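You operate a simulated robot arm through the tools that you are given. There is no shell and no other tool. Be economical: measure what you need, move in short steps, check, and stop when the job is done.

You run a simulated robot arm. Do the job below in one go: nothing can be reset, and whatever is moved stays where it is left.

## Task
Switch the film gauge on, zero it empty, then load the blue ring.
Fine: zero with the tray pushed in; the ring ends on the tray, pulled out.

It is judged by the outcome, as a careful person would: the job done as asked, and still so three seconds after it is handed in. It fails if anything else is knocked over, pushed out of place, dropped, spilled or broken.

## Robot
A 6-joint arm with a two-finger parallel gripper, fixed in place. Base frame: the origin is at the foot of the arm, x ahead of it, y to its left, z up; the work surface is at about z = 850. Units: mm, rad, N and s.
With the tool pointing down near the work surface it reaches from about 360 to 760 mm from the base axis. Its first joint turns from -1.152 to 1.152 rad. Payload 2.45 kg.
The TCP is the grasp point between the finger pads, 24 mm short of the fingertips. In the tool frame z runs along the fingers and y along their closing line. Largest opening 68 mm; finger width 17, thickness 10; the body of the gripper, 40 by 70 mm, starts 41 mm behind the TCP.
Orientation is that of the tool frame in the base frame, as [roll, pitch, yaw] about the fixed x, y, z axes, in that order (R = Rz(yaw) Ry(pitch) Rx(roll)). With the fingers straight down and closing along the base's y, the tool's x points along the base's -x, its y along +y and its z along -z.

## Interface
- The arm moves only by the tool move_arm. Its argument "targets" is a list of rows, each an object (a shift or turn left out is 0, a gripper value left out holds the last) with "travel": the shift along the base's x, y, z in m, a list of three; "rotation": the turn, a rotation vector about the base's x, y, z in rad, a list of three; "grip": the finger opening in m, from 0 to 0.068. In form: [{"travel": [tx, ty, tz], "rotation": [rx, ry, rz], "grip": grip}, ...]. A call has 1 to 8 rows; each row is the pose to reach, as a shift and turn from the pose commanded when the call began. Each row takes 0.2 s and may step no farther than 50 mm and 0.15 rad from the row before; otherwise, or with a gripper value out of range, the whole call is refused. A pose out of reach is approached as far as the arm can. The call stops where the force on the tool passes 90 N (or 10 N more than at its start, if that is more) or the arm is blocked; 0.2 s more then pass. The fingers move at their own pace (about 108 mm/s each) and stop on an object; they squeeze with about 31 N. The grip force told is the motor's: it shows also when the fingers shut on nothing. Time passes only in rows, and 0.2 s behind the last, so rows that repeat a pose let the fingers close. The reply holds the time, the measured pose of the TCP, the force on the tool along the base axes, the opening and the grip force, in the units named above and with some noise, and new pictures: "pictures" is both (left out), scene, wrist or none.
- Cameras (640 x 400 px; columns grow to the right, rows downward): "scene" is fixed at [176.9, 430.9, 1450.7]; the picture's right is [-0.62, -0.78, 0.00], its down [-0.54, 0.42, -0.73] and it looks along [0.57, -0.45, -0.68] (base axes); focal length 350 px, centre (320, 200). "wrist" rides on the gripper at [84, 11, -75] in the tool frame; the picture's right is [-0.13, 0.99, 0.00], its down [-0.60, -0.08, -0.79] and it looks along [-0.79, -0.10, 0.61] (tool axes); focal length 251 px, centre (320, 200). There is no depth. A picture from a camera that has moved, and an enlarged one, comes with that camera's place and axes in the base frame and with its lens.
- inspect(camera, box): a new picture of the part [left, top, right, bottom] of that camera's present view, enlarged. It takes no simulated time.
- sign_off(): hands the job in; it is judged then, once.

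Go step by step. Nothing tells you positions but the pictures and the camera data: compare them with the known pose of the tool, close in by small moves and look again before you grip or let go. The budget is 120 turns and 170 pictures, counting those below and the enlarged ones. Unless the task says otherwise, let go and move clear before handing in, and close with one line.

The tools are called after "Call:" as a command line: name --argument value ..., lists and objects as JSON in quotes. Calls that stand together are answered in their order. move_arm: Moves the arm, as the interface text tells. Its arguments: {"type":"object","properties":{"targets":{"type":"array","items":{"type":"object","properties":{"travel":{"type":"array","items":{"type":"number"}},"rotation":{"type":"array","items":{"type":"number"}},"grip":{"type":"number"}}}},"pictures":{"type":"string","enum":["both","scene","wrist","none"]}},"required":["targets"]} The other tools are called the same way: inspect (camera, box) takes an enlarged picture of a part of a camera's view; sign_off () hands the job in.

At the start:

```text
clock: 0.0
ee_pos: [434.4, 21.2, 1164.9]
ee_rot: [3.141, 0.001, -3.142]
ft_force: [0.5, 0.7, 0.5]
finger_gap: 67.8
gripper_force: 0.1
```

scene: 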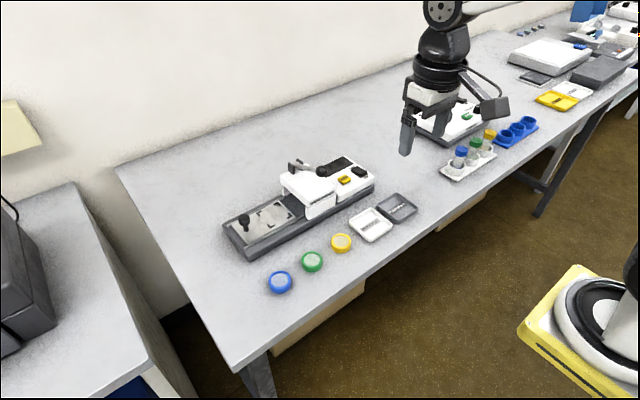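
wrist: 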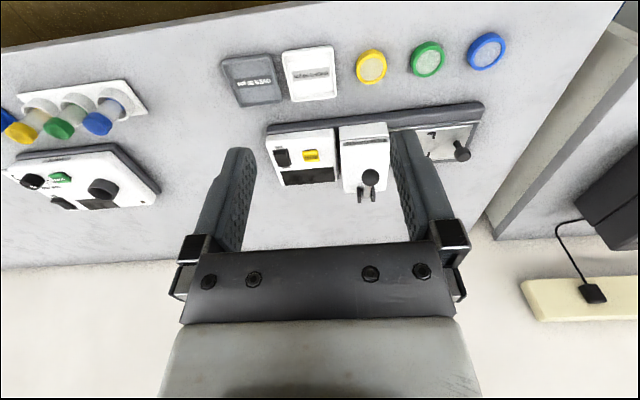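

I see the film gauge in the middle with a tray on its left, and the blue ring at the near left. I'll enlarge the views before moving.

Call:
inspect --camera "scene" --box '[210, 140, 430, 300]'

Call:
inspect --camera "wrist" --box '[210, 20, 520, 220]'

```text
2.50 times, centred on (320, 220) of scene
camera zoom: at [176.9, 430.9, 1450.7], right [-0.62, -0.78, 0.0], down [-0.54, 0.42, -0.73], along [0.57, -0.45, -0.68], focal length 876 px, centre (320, 150)
```

zoom: 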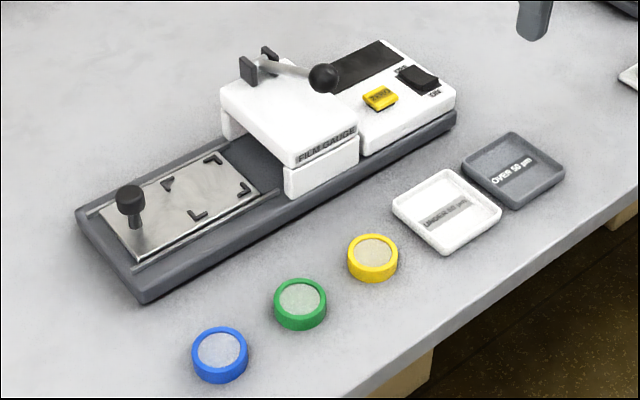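

```text
2.00 times, centred on (365, 120) of wrist
camera zoom: at [350.2, 32.6, 1239.4], right [0.13, 0.99, 0.0], down [0.6, -0.08, 0.79], along [0.79, -0.1, -0.61], focal length 503 px, centre (230, 360)
```

zoom: 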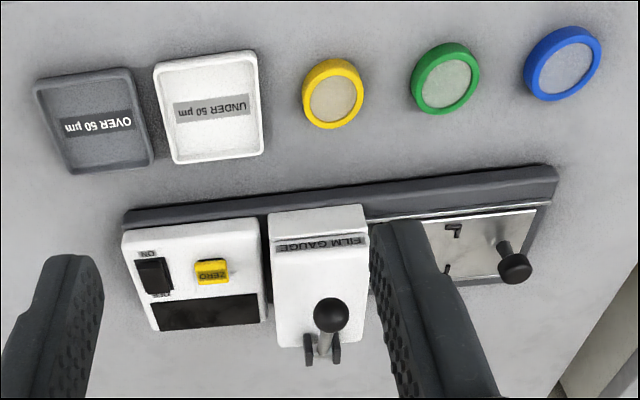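

The gauge's long axis runs roughly along y: the switch is near (660,-76), the tray knob near (675,236) and the blue ring near (534,245). I'll close the fingers and hover near the switch for a better look.

Call:
move_arm --targets '[{"travel": [0.032, -0.016, -0.0225], "grip": 0}, {"travel": [0.064, -0.032, -0.045]}, {"travel": [0.096, -0.048, -0.0675]}, {"travel": [0.128, -0.064, -0.09]}, {"travel": [0.16, -0.08, -0.1125]}, {"travel": [0.191, -0.097, -0.135]}, {"travel": [0.191, -0.097, -0.135]}]'

```text
clock: 1.6
ee_pos: [624.2, -77.3, 1027.7]
ee_rot: [3.141, -0.001, -3.141]
ft_force: [-0.1, -0.3, 0.0]
finger_gap: 0.0
gripper_force: 23.8
camera wrist: at [538.3, -66.7, 1101.2], right [0.13, 0.99, 0.0], down [0.6, -0.08, 0.79], along [0.79, -0.1, -0.61], focal length 251 px, centre (320, 200)
```

scene: 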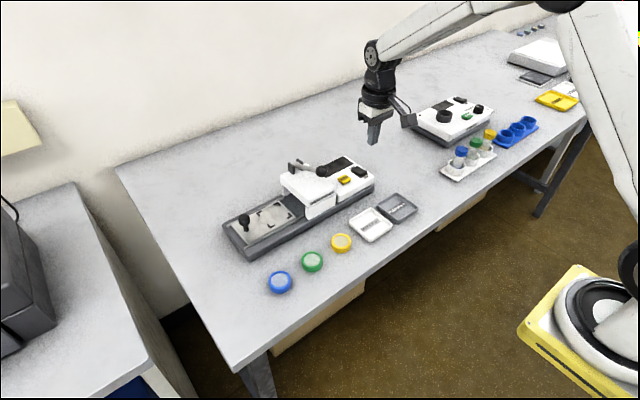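
wrist: 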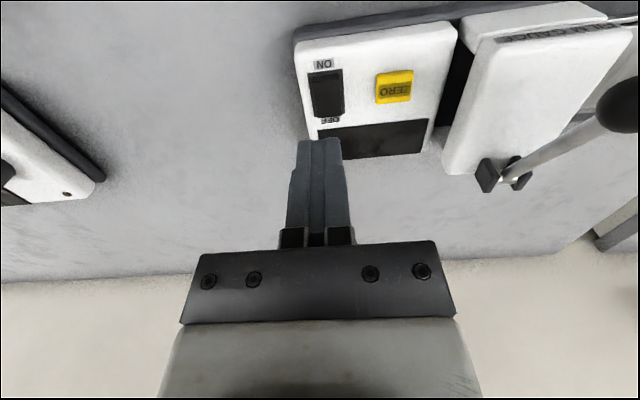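

Call:
inspect --camera "wrist" --box '[280, 10, 480, 170]'

Call:
inspect --camera "scene" --box '[310, 145, 380, 195]'

```text
2.50 times, centred on (380, 90) of wrist
camera zoom: at [538.3, -66.7, 1101.2], right [0.13, 0.99, 0.0], down [0.6, -0.08, 0.79], along [0.79, -0.1, -0.61], focal length 629 px, centre (170, 475)
```

zoom: 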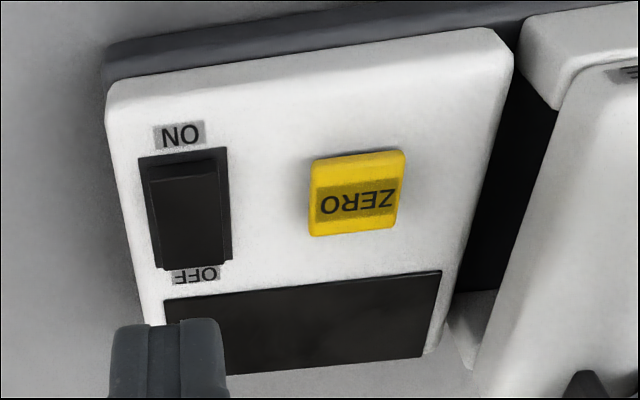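

```text
8.00 times, centred on (345, 170) of scene
camera zoom: at [176.9, 430.9, 1450.7], right [-0.62, -0.78, 0.0], down [-0.54, 0.42, -0.73], along [0.57, -0.45, -0.68], focal length 2803 px, centre (120, 440)
```

zoom: 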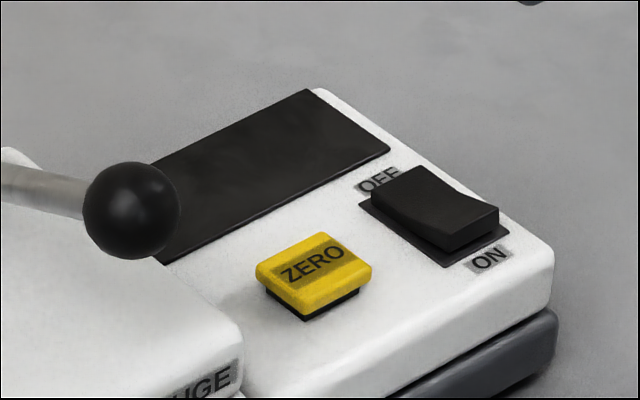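

The ON end of the rocker is raised, at about (638,-74,908), and ZERO is near (653,-20,905). I'll come down just above the ON end.

Call:
move_arm --targets '[{"travel": [0.016, 0.003, -0.03]}, {"travel": [0.016, 0.003, -0.06]}, {"travel": [0.016, 0.003, -0.082]}, {"travel": [0.016, 0.003, -0.082]}]'

Call:
inspect --camera "scene" --box '[310, 145, 380, 195]'

```text
clock: 2.6
ee_pos: [639.3, -73.6, 945.9]
ee_rot: [-3.141, 0.0, -3.141]
ft_force: [0.2, -0.6, 0.6]
finger_gap: 0.0
gripper_force: 23.8
camera wrist: at [554.1, -62.9, 1021.2], right [0.13, 0.99, 0.0], down [0.6, -0.08, 0.79], along [0.79, -0.1, -0.61], focal length 251 px, centre (320, 200)
```

scene: 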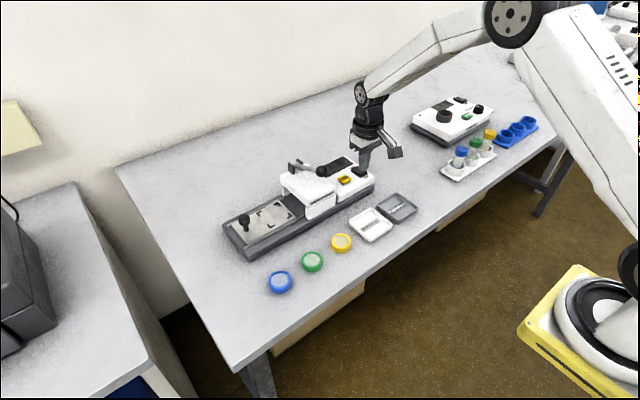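
wrist: 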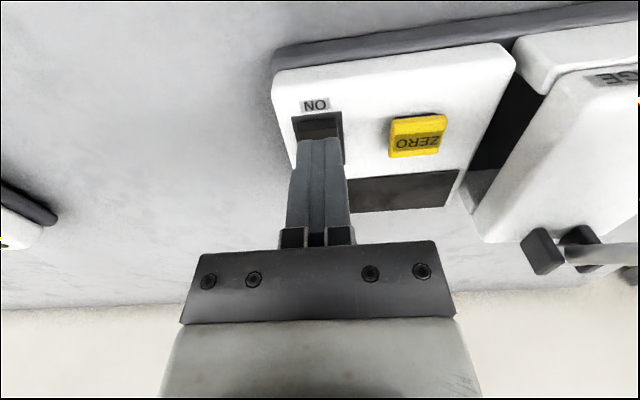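

```text
8.00 times, centred on (345, 170) of scene
camera zoom: at [176.9, 430.9, 1450.7], right [-0.62, -0.78, 0.0], down [-0.54, 0.42, -0.73], along [0.57, -0.45, -0.68], focal length 2803 px, centre (120, 440)
```

zoom: 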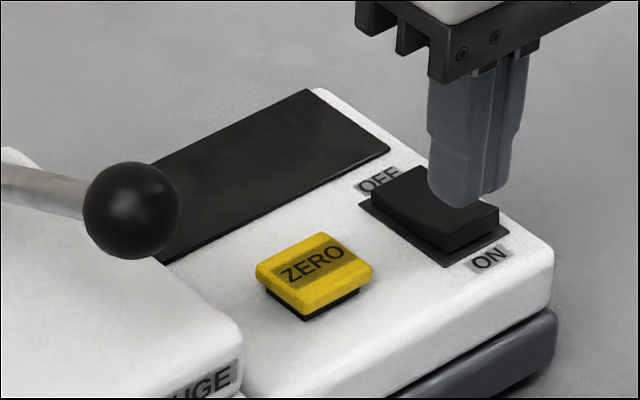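

The tip is a little close to the ON edge, so I'll shift 5 mm inward and press down in small steps.

Call:
move_arm --targets '[{"travel": [0.005, 0, 0]}, {"travel": [0.005, 0, -0.006]}, {"travel": [0.005, 0, -0.01]}, {"travel": [0.005, 0, -0.014]}, {"travel": [0.005, 0, -0.017]}, {"travel": [0.005, 0, -0.02]}, {"travel": [0.005, 0, -0.022]}]' --pictures "none"

Call:
inspect --camera "scene" --box '[310, 145, 380, 195]'

```text
clock: 4.3
ee_pos: [648.5, -72.2, 935.3]
ee_rot: [3.141, 0.0, 3.141]
ft_force: [-9.6, 2.4, 15.7]
finger_gap: 0.2
gripper_force: 23.7
stopped in row 7: the force on the tool passed its limit (the readings are from after the stop); the commanded pose is now the measured one
```

```text
8.00 times, centred on (345, 170) of scene
camera zoom: at [176.3, 431.0, 1450.8], right [-0.62, -0.78, 0.0], down [-0.54, 0.42, -0.73], along [0.57, -0.45, -0.68], focal length 2803 px, centre (120, 440)
```

zoom: 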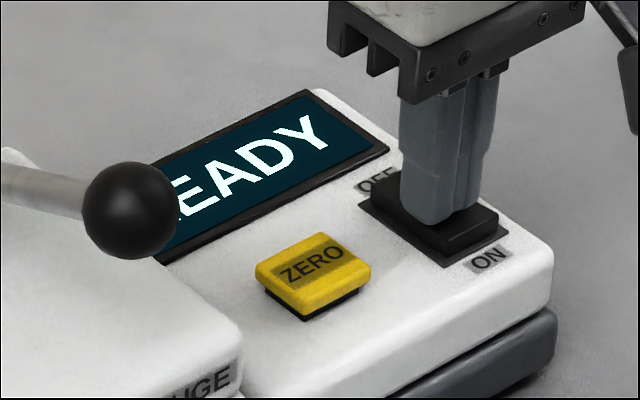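

The switch is on and the display reads READY. The lever ball stands high, around (630,70,990), so I'll lift well clear before going over to the tray knob.

Call:
move_arm --targets '[{"travel": [0, 0, 0.048]}, {"travel": [0, 0, 0.096]}, {"travel": [0, 0, 0.142]}, {"travel": [-0.01, 0.045, 0.15]}, {"travel": [-0.02, 0.09, 0.15]}, {"travel": [-0.02, 0.138, 0.15]}, {"travel": [-0.02, 0.186, 0.15]}, {"travel": [-0.02, 0.234, 0.15]}]' --pictures "none"

Call:
move_arm --targets '[{"travel": [0, 0.04, 0], "grip": 0.06}, {"travel": [0, 0.075, -0.03]}, {"travel": [0, 0.075, -0.06]}, {"travel": [0, 0.075, -0.06]}]'

```text
clock: 6.1
ee_pos: [629.1, 161.9, 1080.4]
ee_rot: [3.141, 0.001, 3.14]
ft_force: [0.5, -0.2, 0.5]
finger_gap: 0.0
gripper_force: 23.6
```

```text
clock: 7.1
ee_pos: [627.6, 238.3, 1022.0]
ee_rot: [-3.141, 0.003, 3.14]
ft_force: [0.3, 0.1, 0.1]
finger_gap: 59.9
gripper_force: 0.1
camera wrist: at [541.4, 248.3, 1096.3], right [0.13, 0.99, 0.0], down [0.6, -0.08, 0.79], along [0.79, -0.1, -0.61], focal length 251 px, centre (320, 200)
```

scene: 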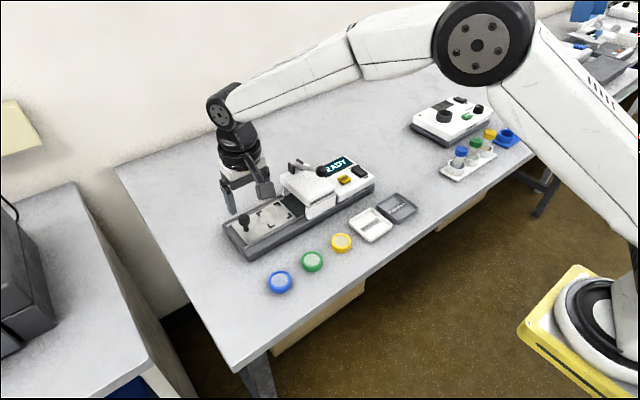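
wrist: 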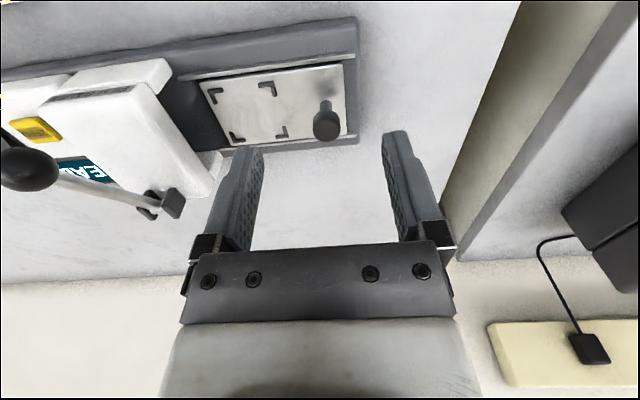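

Call:
inspect --camera "wrist" --box '[180, 20, 380, 160]'

Call:
inspect --camera "scene" --box '[215, 180, 325, 260]'

```text
2.86 times, centred on (280, 90) of wrist
camera zoom: at [541.4, 248.3, 1096.3], right [0.13, 0.99, 0.0], down [0.6, -0.08, 0.79], along [0.79, -0.1, -0.61], focal length 718 px, centre (434, 514)
```

zoom: 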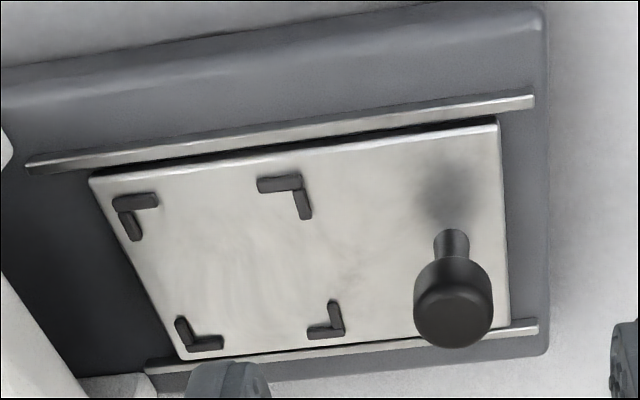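

```text
5.00 times, centred on (270, 220) of scene
camera zoom: at [176.9, 430.9, 1450.7], right [-0.62, -0.78, 0.0], down [-0.54, 0.42, -0.73], along [0.57, -0.45, -0.68], focal length 1752 px, centre (570, 100)
```

zoom: 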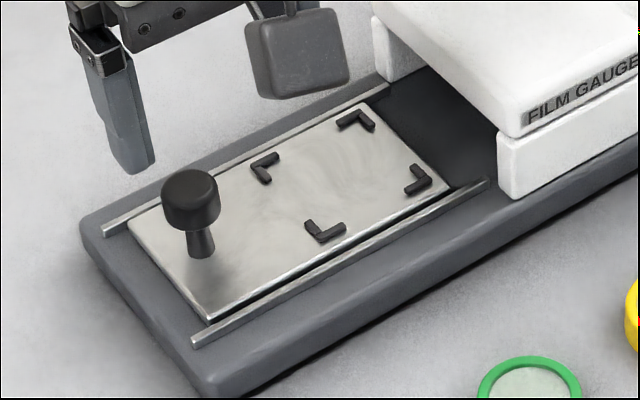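

Knob head is at about (676,238), z 900–920, and the tray marks are centred near (677,166). I'll lower open fingers around the knob.

Call:
move_arm --targets '[{"travel": [0.03, 0, -0.02], "grip": 0.05}, {"travel": [0.048, 0, -0.04]}, {"travel": [0.048, 0, -0.07]}, {"travel": [0.048, 0, -0.095]}, {"travel": [0.048, 0, -0.095]}]'

Call:
inspect --camera "scene" --box '[215, 180, 325, 260]'

```text
clock: 8.3
ee_pos: [678.2, 237.5, 926.8]
ee_rot: [3.141, 0.002, -3.141]
ft_force: [0.7, 0.1, 0.5]
finger_gap: 50.2
gripper_force: 0.1
camera wrist: at [593.0, 247.4, 1001.8], right [0.13, 0.99, 0.0], down [0.6, -0.08, 0.79], along [0.79, -0.1, -0.61], focal length 251 px, centre (320, 200)
```

scene: 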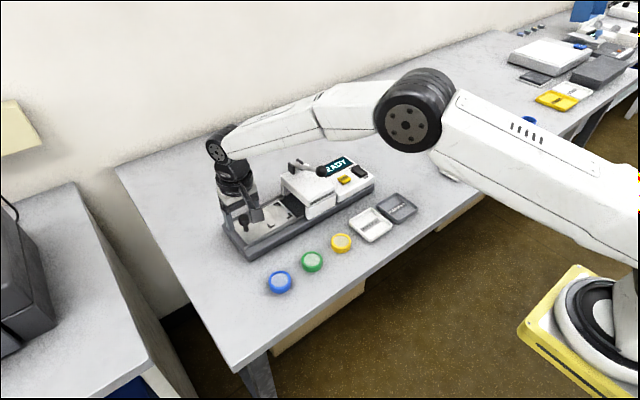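
wrist: 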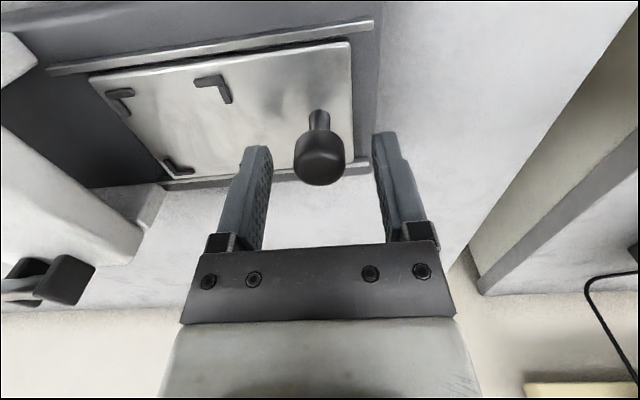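

```text
5.00 times, centred on (270, 220) of scene
camera zoom: at [176.9, 430.9, 1450.7], right [-0.62, -0.78, 0.0], down [-0.54, 0.42, -0.73], along [0.57, -0.45, -0.68], focal length 1752 px, centre (570, 100)
```

zoom: 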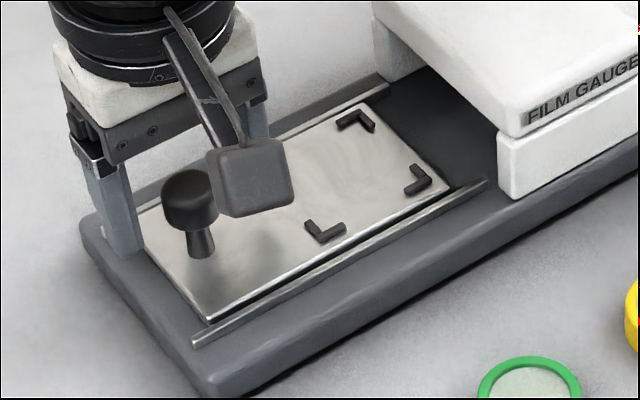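

The knob is centred between the fingers. I'll lower a bit and close on it.

Call:
move_arm --targets '[{"travel": [-0.001, 0, -0.008]}, {"travel": [-0.001, 0, -0.015]}, {"travel": [-0.001, 0, -0.015], "grip": 0.0}, {"travel": [-0.001, 0, -0.015]}, {"travel": [-0.001, 0, -0.015]}]' --pictures "wrist"

```text
clock: 9.5
ee_pos: [677.0, 238.8, 912.3]
ee_rot: [-3.141, 0.0, 3.141]
ft_force: [-2.3, -2.6, 0.9]
finger_gap: 23.4
gripper_force: 39.8
camera wrist: at [591.9, 247.7, 987.1], right [0.13, 0.99, 0.0], down [0.6, -0.08, 0.79], along [0.79, -0.1, -0.61], focal length 251 px, centre (320, 200)
```

wrist: 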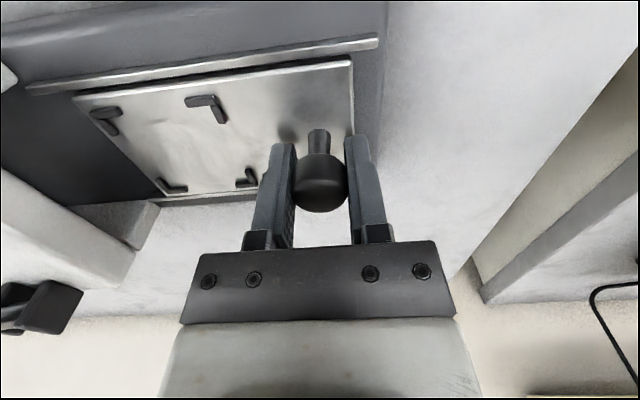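

Gripped (23 mm). The track runs along y, so I'll push the tray in by small steps.

Call:
move_arm --targets '[{"travel": [0, -0.01, 0]}, {"travel": [0, -0.02, 0]}, {"travel": [0, -0.03, 0]}, {"travel": [0, -0.04, 0]}, {"travel": [0, -0.05, 0]}, {"travel": [0, -0.06, 0]}, {"travel": [0, -0.07, 0]}]'

Call:
inspect --camera "scene" --box '[215, 140, 345, 260]'

```text
clock: 11.1
ee_pos: [676.0, 166.4, 911.9]
ee_rot: [3.141, 0.004, 3.141]
ft_force: [5.2, -0.6, -9.6]
finger_gap: 23.4
gripper_force: 39.7
camera wrist: at [591.8, 176.3, 987.1], right [0.13, 0.99, 0.0], down [0.6, -0.08, 0.79], along [0.79, -0.1, -0.61], focal length 251 px, centre (320, 200)
```

scene: 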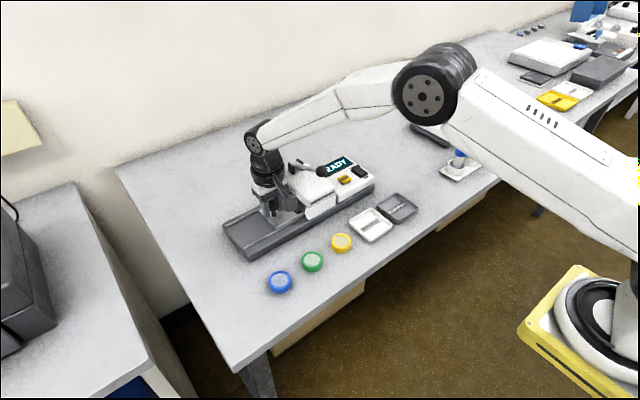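
wrist: 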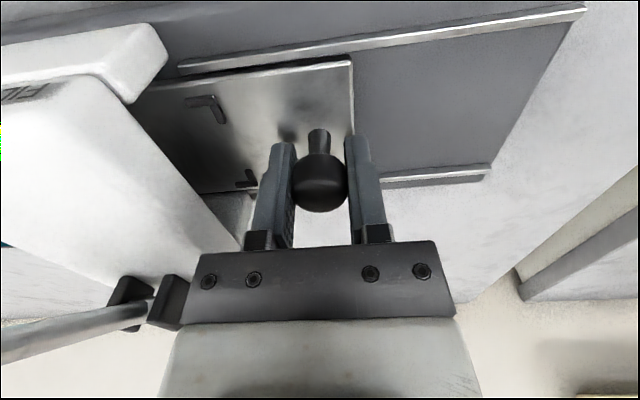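

```text
3.33 times, centred on (280, 200) of scene
camera zoom: at [177.3, 431.0, 1450.6], right [-0.62, -0.78, 0.0], down [-0.54, 0.42, -0.73], along [0.57, -0.45, -0.68], focal length 1168 px, centre (453, 200)
```

zoom: 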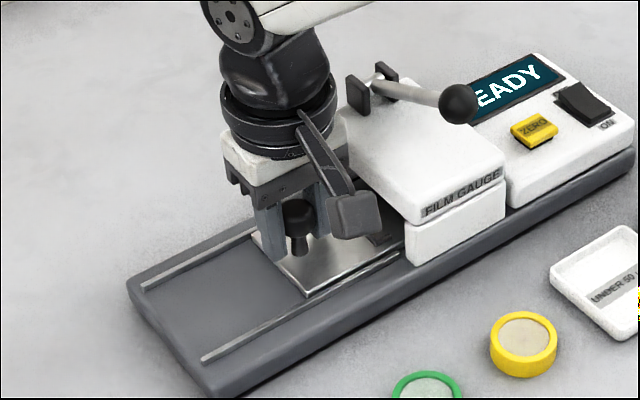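

The tray is 72 mm in and slides freely, but the inner finger is nearing the bridge. I'll release, and finish the push with closed fingers from the outer side of the knob.

Call:
move_arm --targets '[{"travel": [0, 0, 0], "grip": 0.036}, {"travel": [0, 0, 0.02]}, {"travel": [0, 0, 0.045]}, {"travel": [0, 0.034, 0.045], "grip": 0}, {"travel": [0, 0.034, 0.045]}, {"travel": [0, 0.034, 0.02]}, {"travel": [0, 0.034, -0.002]}, {"travel": [0, 0.034, -0.002]}]'

Call:
inspect --camera "scene" --box '[215, 140, 345, 260]'

```text
clock: 12.9
ee_pos: [675.7, 200.8, 911.0]
ee_rot: [3.141, 0.002, -3.141]
ft_force: [-0.3, -1.0, 0.9]
finger_gap: 0.0
gripper_force: 24.1
camera wrist: at [590.8, 212.1, 985.3], right [0.13, 0.99, 0.0], down [0.6, -0.08, 0.79], along [0.79, -0.1, -0.61], focal length 251 px, centre (320, 200)
```

scene: 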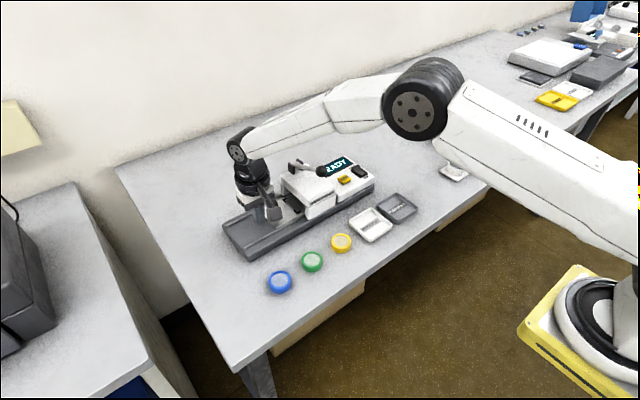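
wrist: 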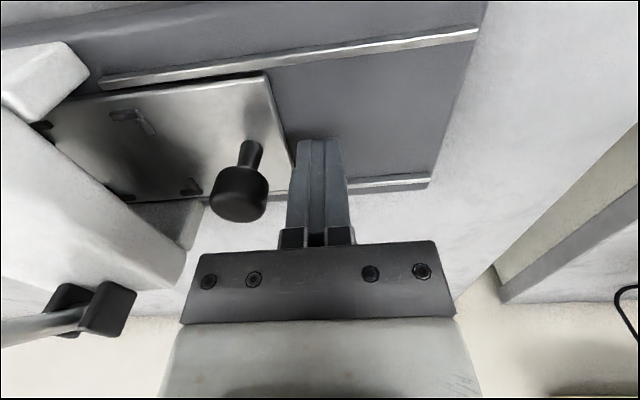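

```text
3.33 times, centred on (280, 200) of scene
camera zoom: at [176.9, 430.9, 1450.7], right [-0.62, -0.78, 0.0], down [-0.54, 0.42, -0.73], along [0.57, -0.45, -0.68], focal length 1168 px, centre (453, 200)
```

zoom: 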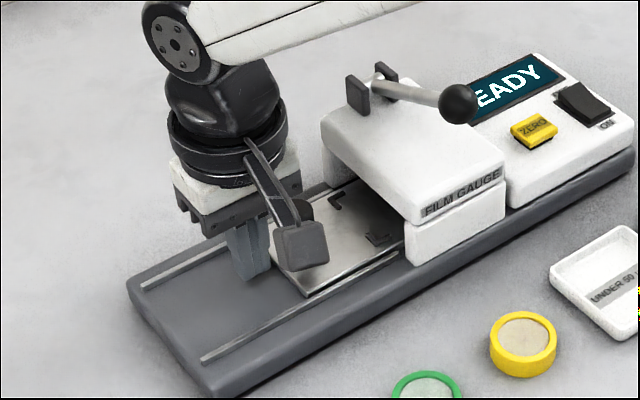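

Clear path. I'll push the knob from outside in small steps.

Call:
move_arm --targets '[{"travel": [0, -0.012, 0]}, {"travel": [0, -0.016, 0]}, {"travel": [0, -0.02, 0]}, {"travel": [0, -0.024, 0]}, {"travel": [0, -0.027, 0]}, {"travel": [0, -0.03, 0]}, {"travel": [0, -0.033, 0]}, {"travel": [0, -0.036, 0]}]' --pictures "wrist"

Call:
inspect --camera "scene" --box '[215, 140, 345, 260]'

```text
clock: 14.7
ee_pos: [675.9, 165.1, 911.1]
ee_rot: [3.141, 0.003, -3.14]
ft_force: [-0.7, 11.2, -0.4]
finger_gap: 0.1
gripper_force: 23.9
camera wrist: at [590.7, 176.1, 986.0], right [0.13, 0.99, 0.0], down [0.6, -0.08, 0.79], along [0.79, -0.1, -0.61], focal length 251 px, centre (320, 200)
```

wrist: 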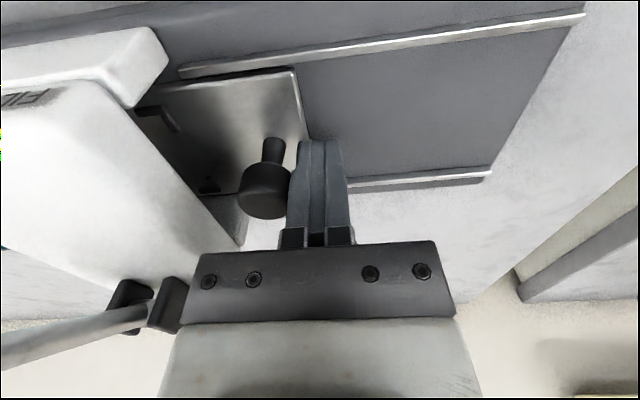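

```text
3.33 times, centred on (280, 200) of scene
camera zoom: at [176.9, 431.2, 1450.6], right [-0.62, -0.78, 0.0], down [-0.54, 0.42, -0.73], along [0.57, -0.45, -0.68], focal length 1168 px, centre (453, 200)
```

zoom: 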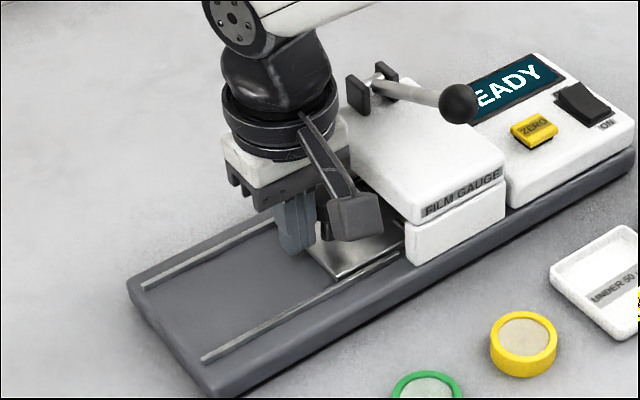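

Still sliding with about 11 N of drag. Continuing.

Call:
move_arm --targets '[{"travel": [0, -0.003, 0]}, {"travel": [0, -0.006, 0]}, {"travel": [0, -0.009, 0]}, {"travel": [0, -0.012, 0]}, {"travel": [0, -0.015, 0]}, {"travel": [0, -0.018, 0]}]' --pictures "wrist"

Call:
inspect --camera "scene" --box '[215, 140, 345, 260]'

```text
clock: 16.1
ee_pos: [675.1, 165.3, 912.9]
ee_rot: [3.125, 0.01, -3.129]
ft_force: [11.5, 86.3, -7.7]
finger_gap: 0.1
gripper_force: 23.4
camera wrist: at [589.6, 173.1, 986.4], right [0.12, 0.99, 0.02], down [0.6, -0.09, 0.8], along [0.79, -0.08, -0.6], focal length 251 px, centre (320, 200)
```

wrist: 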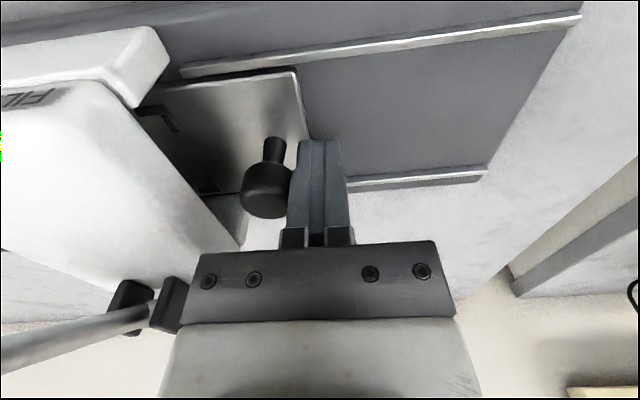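

```text
3.33 times, centred on (280, 200) of scene
camera zoom: at [177.3, 433.3, 1449.9], right [-0.62, -0.78, 0.0], down [-0.54, 0.42, -0.73], along [0.57, -0.45, -0.68], focal length 1168 px, centre (453, 200)
```

zoom: 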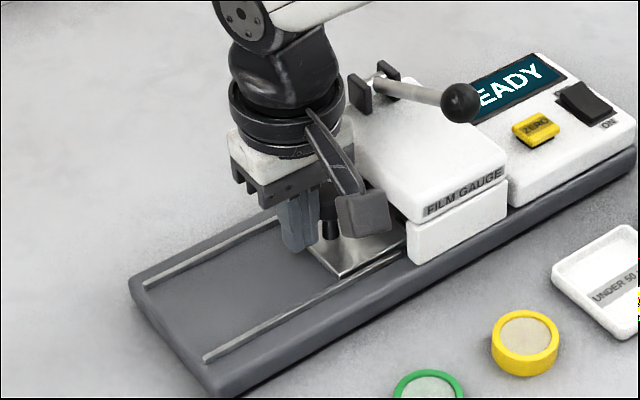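

The tray hit its stop (86 N, knob at y≈143, 95 mm of travel). I'll back off, lift high, and cross to ZERO.

Call:
move_arm --targets '[{"travel": [0, 0.012, 0]}, {"travel": [0, 0.035, 0]}, {"travel": [0, 0.035, 0.045]}, {"travel": [0, 0.035, 0.09]}, {"travel": [-0.01, 0.025, 0.135]}, {"travel": [-0.02, 0.0, 0.17]}, {"travel": [-0.022, -0.04, 0.17]}, {"travel": [-0.022, -0.08, 0.17]}]' --pictures "none"

Call:
inspect --camera "scene" --box '[215, 140, 375, 260]'

```text
clock: 17.9
ee_pos: [652.9, 67.3, 1085.1]
ee_rot: [-3.141, 0.001, -3.14]
ft_force: [-0.4, -0.9, 0.2]
finger_gap: 0.0
gripper_force: 23.4
```

```text
3.33 times, centred on (295, 200) of scene
camera zoom: at [176.9, 430.9, 1450.7], right [-0.62, -0.78, 0.0], down [-0.54, 0.42, -0.73], along [0.57, -0.45, -0.68], focal length 1168 px, centre (403, 200)
```

zoom: 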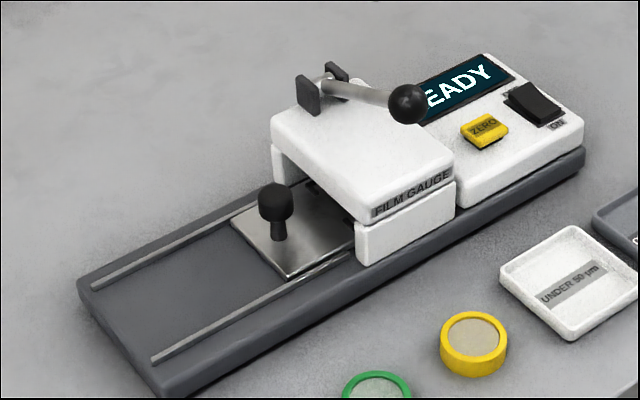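

Tray is in. Moving over the ZERO button.

Call:
move_arm --targets '[{"travel": [0, -0.045, 0]}, {"travel": [0, -0.087, 0]}, {"travel": [0, -0.087, -0.045]}, {"travel": [0, -0.087, -0.09]}, {"travel": [0, -0.087, -0.13]}, {"travel": [0, -0.087, -0.13]}]' --pictures "wrist"

Call:
inspect --camera "scene" --box '[310, 145, 380, 195]'

```text
clock: 19.3
ee_pos: [653.5, -17.8, 949.4]
ee_rot: [-3.141, 0.002, 3.141]
ft_force: [0.1, 0.2, -0.3]
finger_gap: 0.3
gripper_force: 23.5
camera wrist: at [568.7, -6.7, 1024.7], right [0.13, 0.99, 0.0], down [0.6, -0.08, 0.79], along [0.79, -0.1, -0.61], focal length 251 px, centre (320, 200)
```

wrist: 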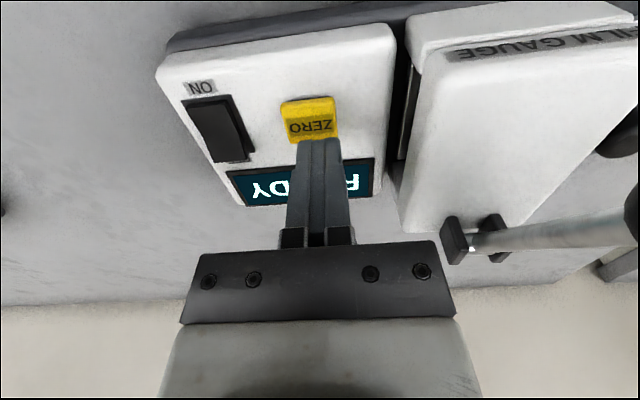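

```text
8.00 times, centred on (345, 170) of scene
camera zoom: at [176.9, 430.9, 1450.7], right [-0.62, -0.78, 0.0], down [-0.54, 0.42, -0.73], along [0.57, -0.45, -0.68], focal length 2803 px, centre (120, 440)
```

zoom: 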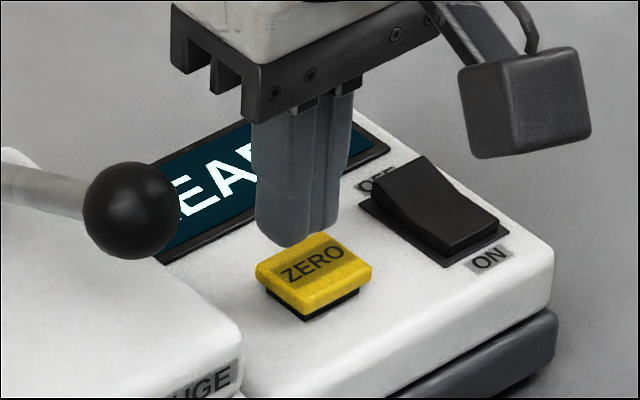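

The tip is slightly off centre; I'll shift y by -4 mm and press gently.

Call:
move_arm --targets '[{"travel": [-0.001, -0.004, -0.005]}, {"travel": [-0.001, -0.004, -0.01]}, {"travel": [-0.001, -0.004, -0.013]}, {"travel": [-0.001, -0.004, -0.016]}, {"travel": [-0.001, -0.004, -0.019]}, {"travel": [-0.001, -0.004, -0.022]}]' --pictures "none"

Call:
inspect --camera "scene" --box '[310, 145, 380, 195]'

```text
clock: 20.7
ee_pos: [654.2, -23.9, 931.7]
ee_rot: [-3.14, 0.003, 3.141]
ft_force: [-7.8, 3.7, 15.5]
finger_gap: 0.2
gripper_force: 23.8
```

```text
8.00 times, centred on (345, 170) of scene
camera zoom: at [176.3, 431.0, 1450.7], right [-0.62, -0.78, 0.0], down [-0.54, 0.42, -0.73], along [0.57, -0.45, -0.68], focal length 2803 px, centre (120, 440)
```

zoom: 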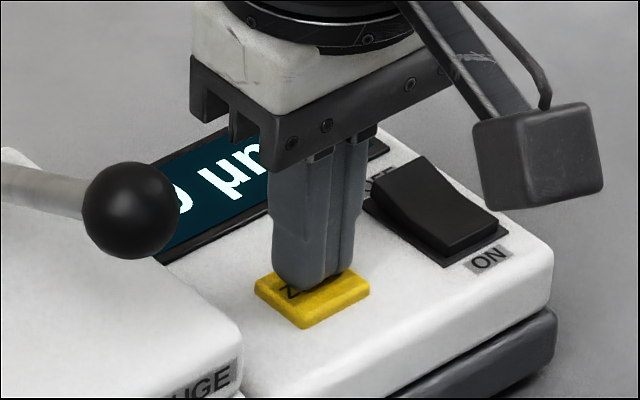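

Pressed; the display now shows "0 µm". I'll lift straight up and head back to the tray knob.

Call:
move_arm --targets '[{"travel": [0, 0, 0.045]}, {"travel": [0, 0, 0.09]}, {"travel": [0, 0, 0.135]}, {"travel": [0, 0.02, 0.157]}, {"travel": [0.005, 0.065, 0.157]}, {"travel": [0.01, 0.11, 0.157]}, {"travel": [0.02, 0.145, 0.157]}, {"travel": [0.022, 0.168, 0.157], "grip": 0.045}]' --pictures "wrist"

Call:
inspect --camera "scene" --box '[215, 140, 375, 260]'

```text
clock: 22.5
ee_pos: [674.0, 141.4, 1085.7]
ee_rot: [3.142, 0.002, 3.141]
ft_force: [0.2, -0.7, -0.8]
finger_gap: 45.0
gripper_force: 0.0
camera wrist: at [589.7, 153.3, 1160.6], right [0.13, 0.99, 0.0], down [0.6, -0.08, 0.79], along [0.79, -0.1, -0.61], focal length 251 px, centre (320, 200)
```

wrist: 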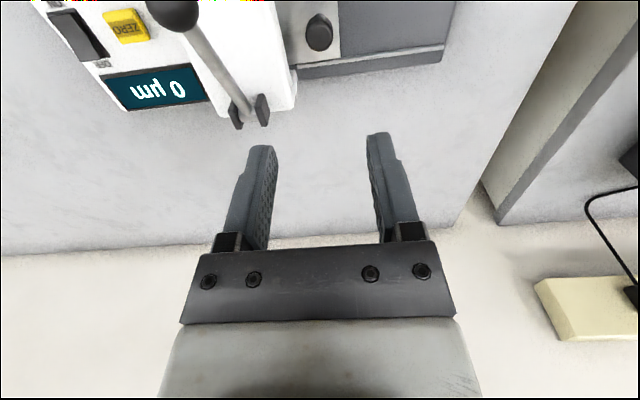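

```text
3.33 times, centred on (295, 200) of scene
camera zoom: at [176.9, 430.9, 1450.7], right [-0.62, -0.78, 0.0], down [-0.54, 0.42, -0.73], along [0.57, -0.45, -0.68], focal length 1168 px, centre (403, 200)
```

zoom: 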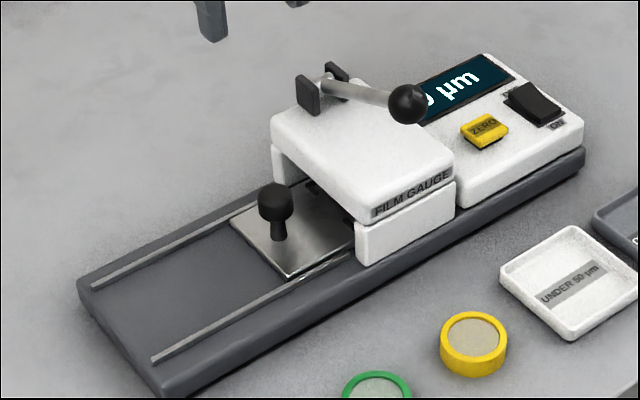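

Display reads 0 µm. The gap between the knob and the bridge is tight, so I'll lower partway and look before gripping.

Call:
move_arm --targets '[{"travel": [0.001, 0.003, -0.045], "grip": 0.032}, {"travel": [0.001, 0.003, -0.09]}, {"travel": [0.001, 0.003, -0.12]}, {"travel": [0.001, 0.003, -0.12]}]' --pictures "wrist"

Call:
inspect --camera "scene" --box '[255, 165, 325, 225]'

```text
clock: 23.5
ee_pos: [676.8, 144.3, 965.8]
ee_rot: [-3.139, 0.002, 3.142]
ft_force: [0.3, -0.6, 0.4]
finger_gap: 31.9
gripper_force: 0.1
camera wrist: at [591.1, 154.5, 1041.3], right [0.13, 0.99, 0.0], down [0.6, -0.08, 0.79], along [0.79, -0.1, -0.61], focal length 251 px, centre (320, 200)
```

wrist: 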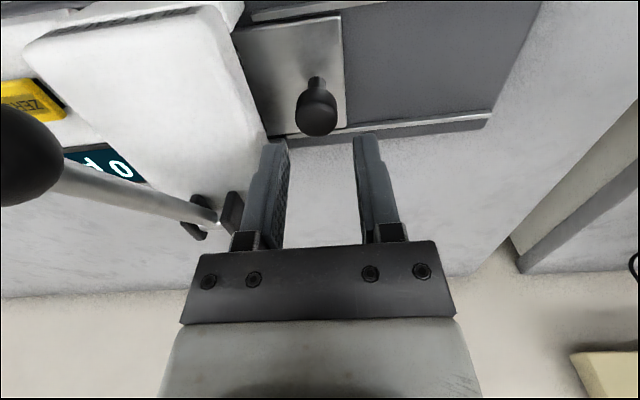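

```text
6.67 times, centred on (290, 195) of scene
camera zoom: at [176.9, 430.9, 1450.7], right [-0.62, -0.78, 0.0], down [-0.54, 0.42, -0.73], along [0.57, -0.45, -0.68], focal length 2336 px, centre (520, 233)
```

zoom: 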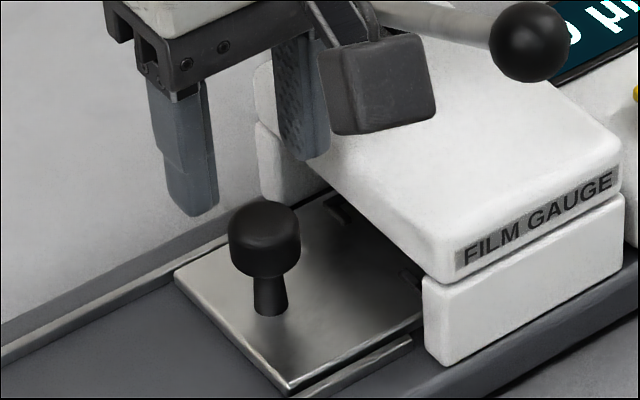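

There's roughly 6 mm between the inner finger and the bridge at this opening. I'll descend slowly with a 30 mm opening, watching force.

Call:
move_arm --targets '[{"travel": [0, -0.001, -0.012], "grip": 0.03}, {"travel": [0, -0.001, -0.022]}, {"travel": [0, -0.001, -0.022]}]' --pictures "wrist"

Call:
inspect --camera "scene" --box '[255, 165, 325, 225]'

Call:
inspect --camera "wrist" --box '[220, 60, 420, 200]'

```text
clock: 24.3
ee_pos: [674.2, 144.1, 943.6]
ee_rot: [3.141, 0.001, -3.141]
ft_force: [0.4, 0.2, 0.3]
finger_gap: 29.7
gripper_force: 0.0
camera wrist: at [590.5, 154.9, 1018.0], right [0.13, 0.99, 0.0], down [0.6, -0.08, 0.79], along [0.79, -0.1, -0.61], focal length 251 px, centre (320, 200)
```

wrist: 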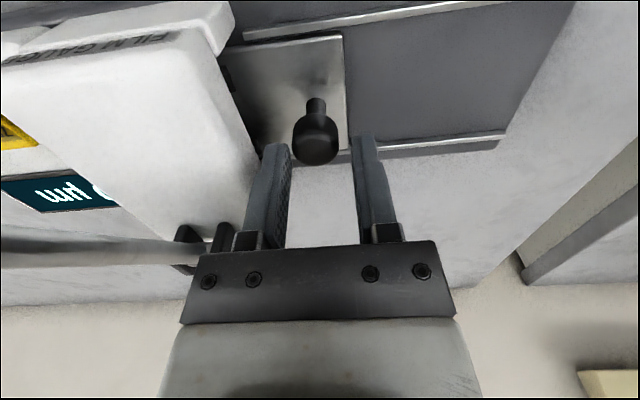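

```text
6.67 times, centred on (290, 195) of scene
camera zoom: at [176.9, 430.9, 1450.7], right [-0.62, -0.78, 0.0], down [-0.54, 0.42, -0.73], along [0.57, -0.45, -0.68], focal length 2336 px, centre (520, 233)
```

zoom: 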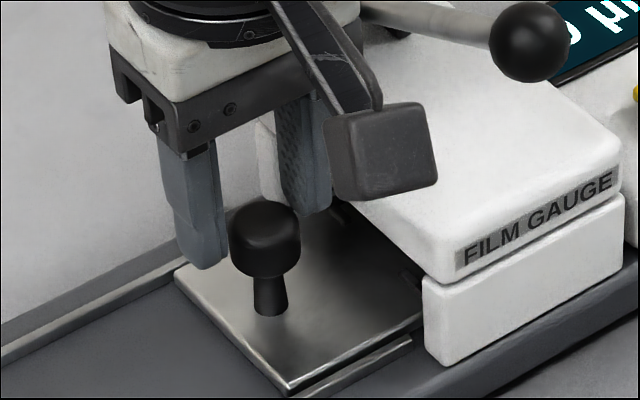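

```text
2.86 times, centred on (320, 130) of wrist
camera zoom: at [590.5, 154.9, 1018.0], right [0.13, 0.99, 0.0], down [0.6, -0.08, 0.79], along [0.79, -0.1, -0.61], focal length 718 px, centre (320, 400)
```

zoom: 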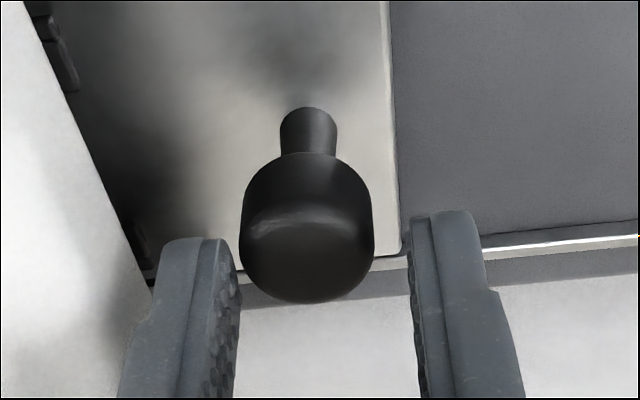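

The knob sits slightly toward the inner finger. Instead of a symmetric grip I'll open to 37 mm so the inner finger drops mid-gap, then hook the knob outward with it.

Call:
move_arm --targets '[{"travel": [0.002, 0.001, 0], "grip": 0.037}, {"travel": [0.002, 0.001, -0.008]}, {"travel": [0.002, 0.001, -0.016]}, {"travel": [0.002, 0.001, -0.016]}]' --pictures "none"

Call:
inspect --camera "wrist" --box '[220, 60, 420, 200]'

```text
clock: 25.3
ee_pos: [678.1, 146.5, 928.3]
ee_rot: [3.14, 0.002, -3.142]
ft_force: [1.0, -1.2, 0.1]
finger_gap: 37.3
gripper_force: 0.0
```

```text
2.86 times, centred on (320, 130) of wrist
camera zoom: at [592.8, 157.1, 1002.6], right [0.13, 0.99, 0.0], down [0.6, -0.08, 0.79], along [0.79, -0.1, -0.61], focal length 718 px, centre (320, 400)
```

zoom: 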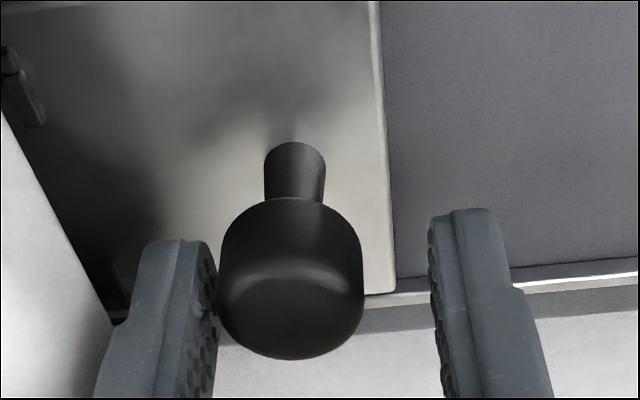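

No contact; the inner finger is in the gap. I'll lower 10 mm more, hook out 25 mm, then close on the knob.

Call:
move_arm --targets '[{"travel": [0, 0, -0.006]}, {"travel": [0, 0, -0.013]}, {"travel": [0, 0.006, -0.013]}, {"travel": [0, 0.014, -0.013]}, {"travel": [0, 0.022, -0.013]}, {"travel": [0, 0.03, -0.013]}, {"travel": [0, 0.03, -0.013], "grip": 0}, {"travel": [0, 0.03, -0.013]}]' --pictures "wrist"

```text
clock: 27.1
ee_pos: [678.1, 176.0, 914.0]
ee_rot: [3.14, -0.001, 3.141]
ft_force: [-1.0, 1.1, -3.8]
finger_gap: 23.3
gripper_force: 39.5
camera wrist: at [593.6, 186.7, 989.5], right [0.13, 0.99, 0.0], down [0.6, -0.08, 0.79], along [0.79, -0.1, -0.61], focal length 251 px, centre (320, 200)
```

wrist: 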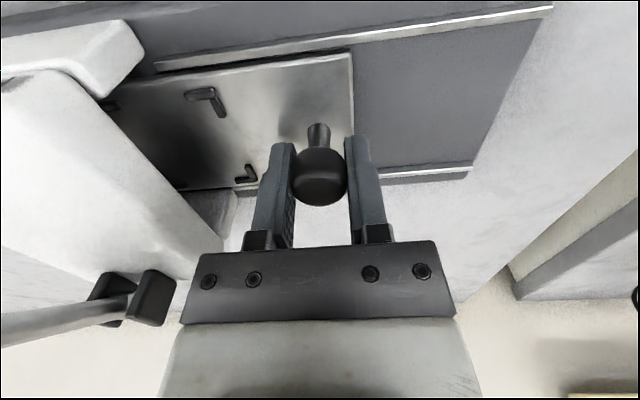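

Gripped. Pulling the tray out to its starting position (knob y≈238).

Call:
move_arm --targets '[{"travel": [0, 0.01, 0]}, {"travel": [0, 0.02, 0]}, {"travel": [0, 0.03, 0]}, {"travel": [0, 0.04, 0]}, {"travel": [0, 0.05, 0]}, {"travel": [0, 0.056, 0]}, {"travel": [0, 0.061, 0]}]' --pictures "wrist"

```text
clock: 28.7
ee_pos: [678.6, 237.9, 915.4]
ee_rot: [-3.14, 0.004, 3.141]
ft_force: [20.4, -2.9, -19.4]
finger_gap: 23.6
gripper_force: 39.6
camera wrist: at [593.1, 247.7, 989.5], right [0.13, 0.99, 0.0], down [0.6, -0.08, 0.8], along [0.79, -0.1, -0.61], focal length 251 px, centre (320, 200)
```

wrist: 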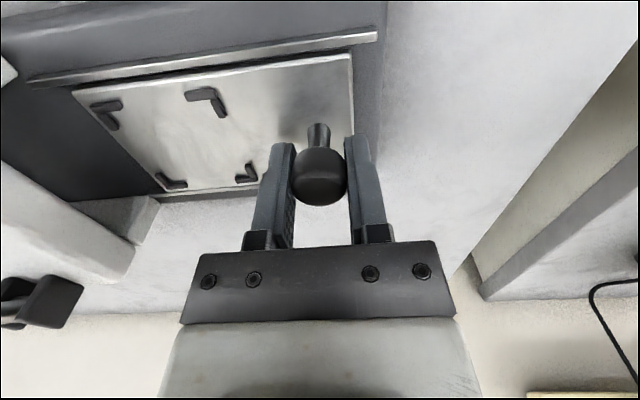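

Tray is back out. Releasing, lifting, and moving over to the blue ring.

Call:
move_arm --targets '[{"travel": [0, 0, 0], "grip": 0.045}, {"travel": [0, 0, 0.02]}, {"travel": [0, 0, 0.06]}, {"travel": [-0.04, 0, 0.075]}, {"travel": [-0.08, 0, 0.075], "grip": 0.064}, {"travel": [-0.12, 0.003, 0.075]}, {"travel": [-0.15, 0.006, 0.075]}, {"travel": [-0.15, 0.006, 0.075]}]'

Call:
inspect --camera "scene" --box '[215, 180, 345, 300]'

```text
clock: 30.5
ee_pos: [528.9, 246.0, 989.8]
ee_rot: [-3.141, 0.002, 3.141]
ft_force: [0.5, -0.5, -0.4]
finger_gap: 63.8
gripper_force: 0.0
camera wrist: at [443.0, 256.2, 1064.2], right [0.13, 0.99, 0.0], down [0.6, -0.08, 0.79], along [0.79, -0.1, -0.61], focal length 251 px, centre (320, 200)
```

scene: 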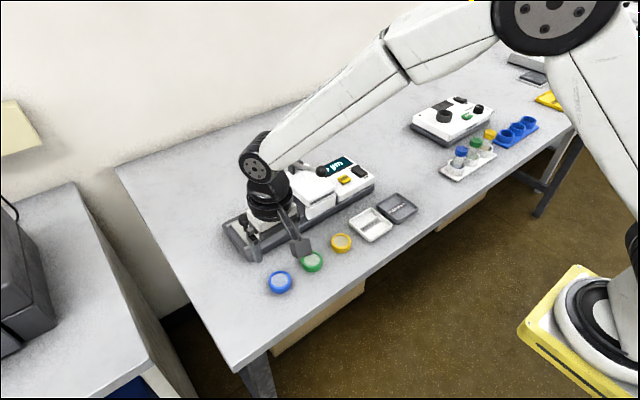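
wrist: 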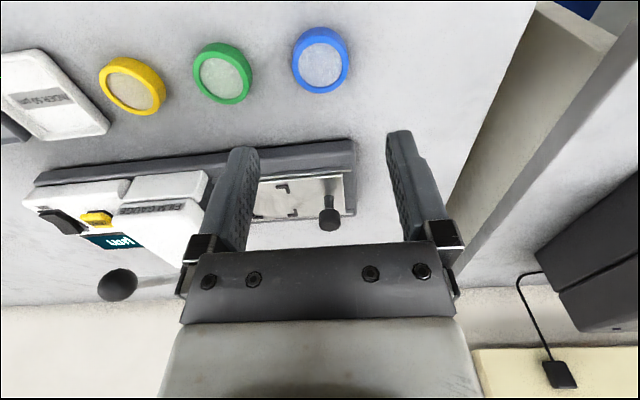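

```text
3.33 times, centred on (280, 240) of scene
camera zoom: at [176.9, 430.9, 1450.7], right [-0.62, -0.78, 0.0], down [-0.54, 0.42, -0.73], along [0.57, -0.45, -0.68], focal length 1168 px, centre (453, 67)
```

zoom: 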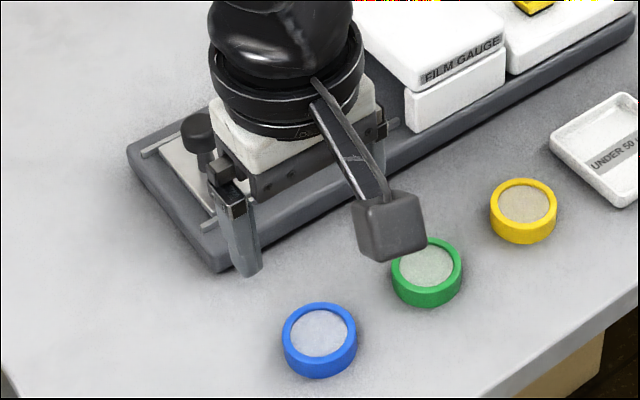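

Ring centre ≈ (530,247), about 43 mm across and 16 mm tall. Lowering to just above it.

Call:
move_arm --targets '[{"travel": [0.001, 0.001, -0.04]}, {"travel": [0.001, 0.001, -0.08]}, {"travel": [0.001, 0.001, -0.085]}, {"travel": [0.001, 0.001, -0.085]}]' --pictures "wrist"

Call:
inspect --camera "scene" --box '[235, 220, 335, 300]'

```text
clock: 31.5
ee_pos: [528.1, 248.8, 906.4]
ee_rot: [3.141, 0.002, -3.139]
ft_force: [-0.1, 0.3, -0.3]
finger_gap: 64.1
gripper_force: 0.0
camera wrist: at [443.7, 258.2, 980.4], right [0.13, 0.99, 0.0], down [0.6, -0.08, 0.79], along [0.79, -0.1, -0.61], focal length 251 px, centre (320, 200)
```

wrist: 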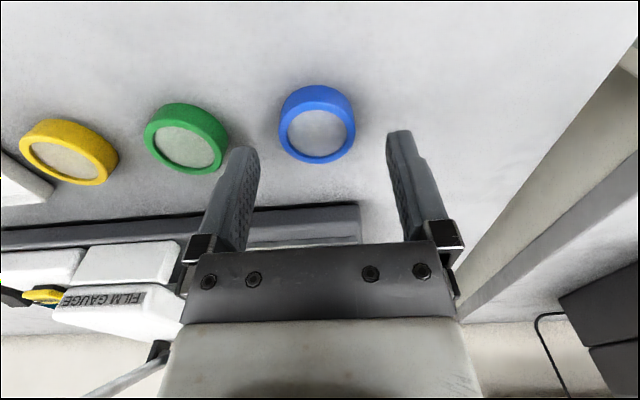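

```text
5.00 times, centred on (285, 260) of scene
camera zoom: at [176.9, 430.9, 1450.7], right [-0.62, -0.78, 0.0], down [-0.54, 0.42, -0.73], along [0.57, -0.45, -0.68], focal length 1752 px, centre (495, -100)
```

zoom: 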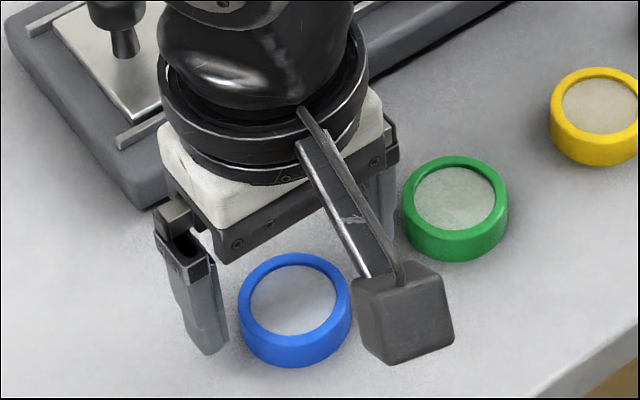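

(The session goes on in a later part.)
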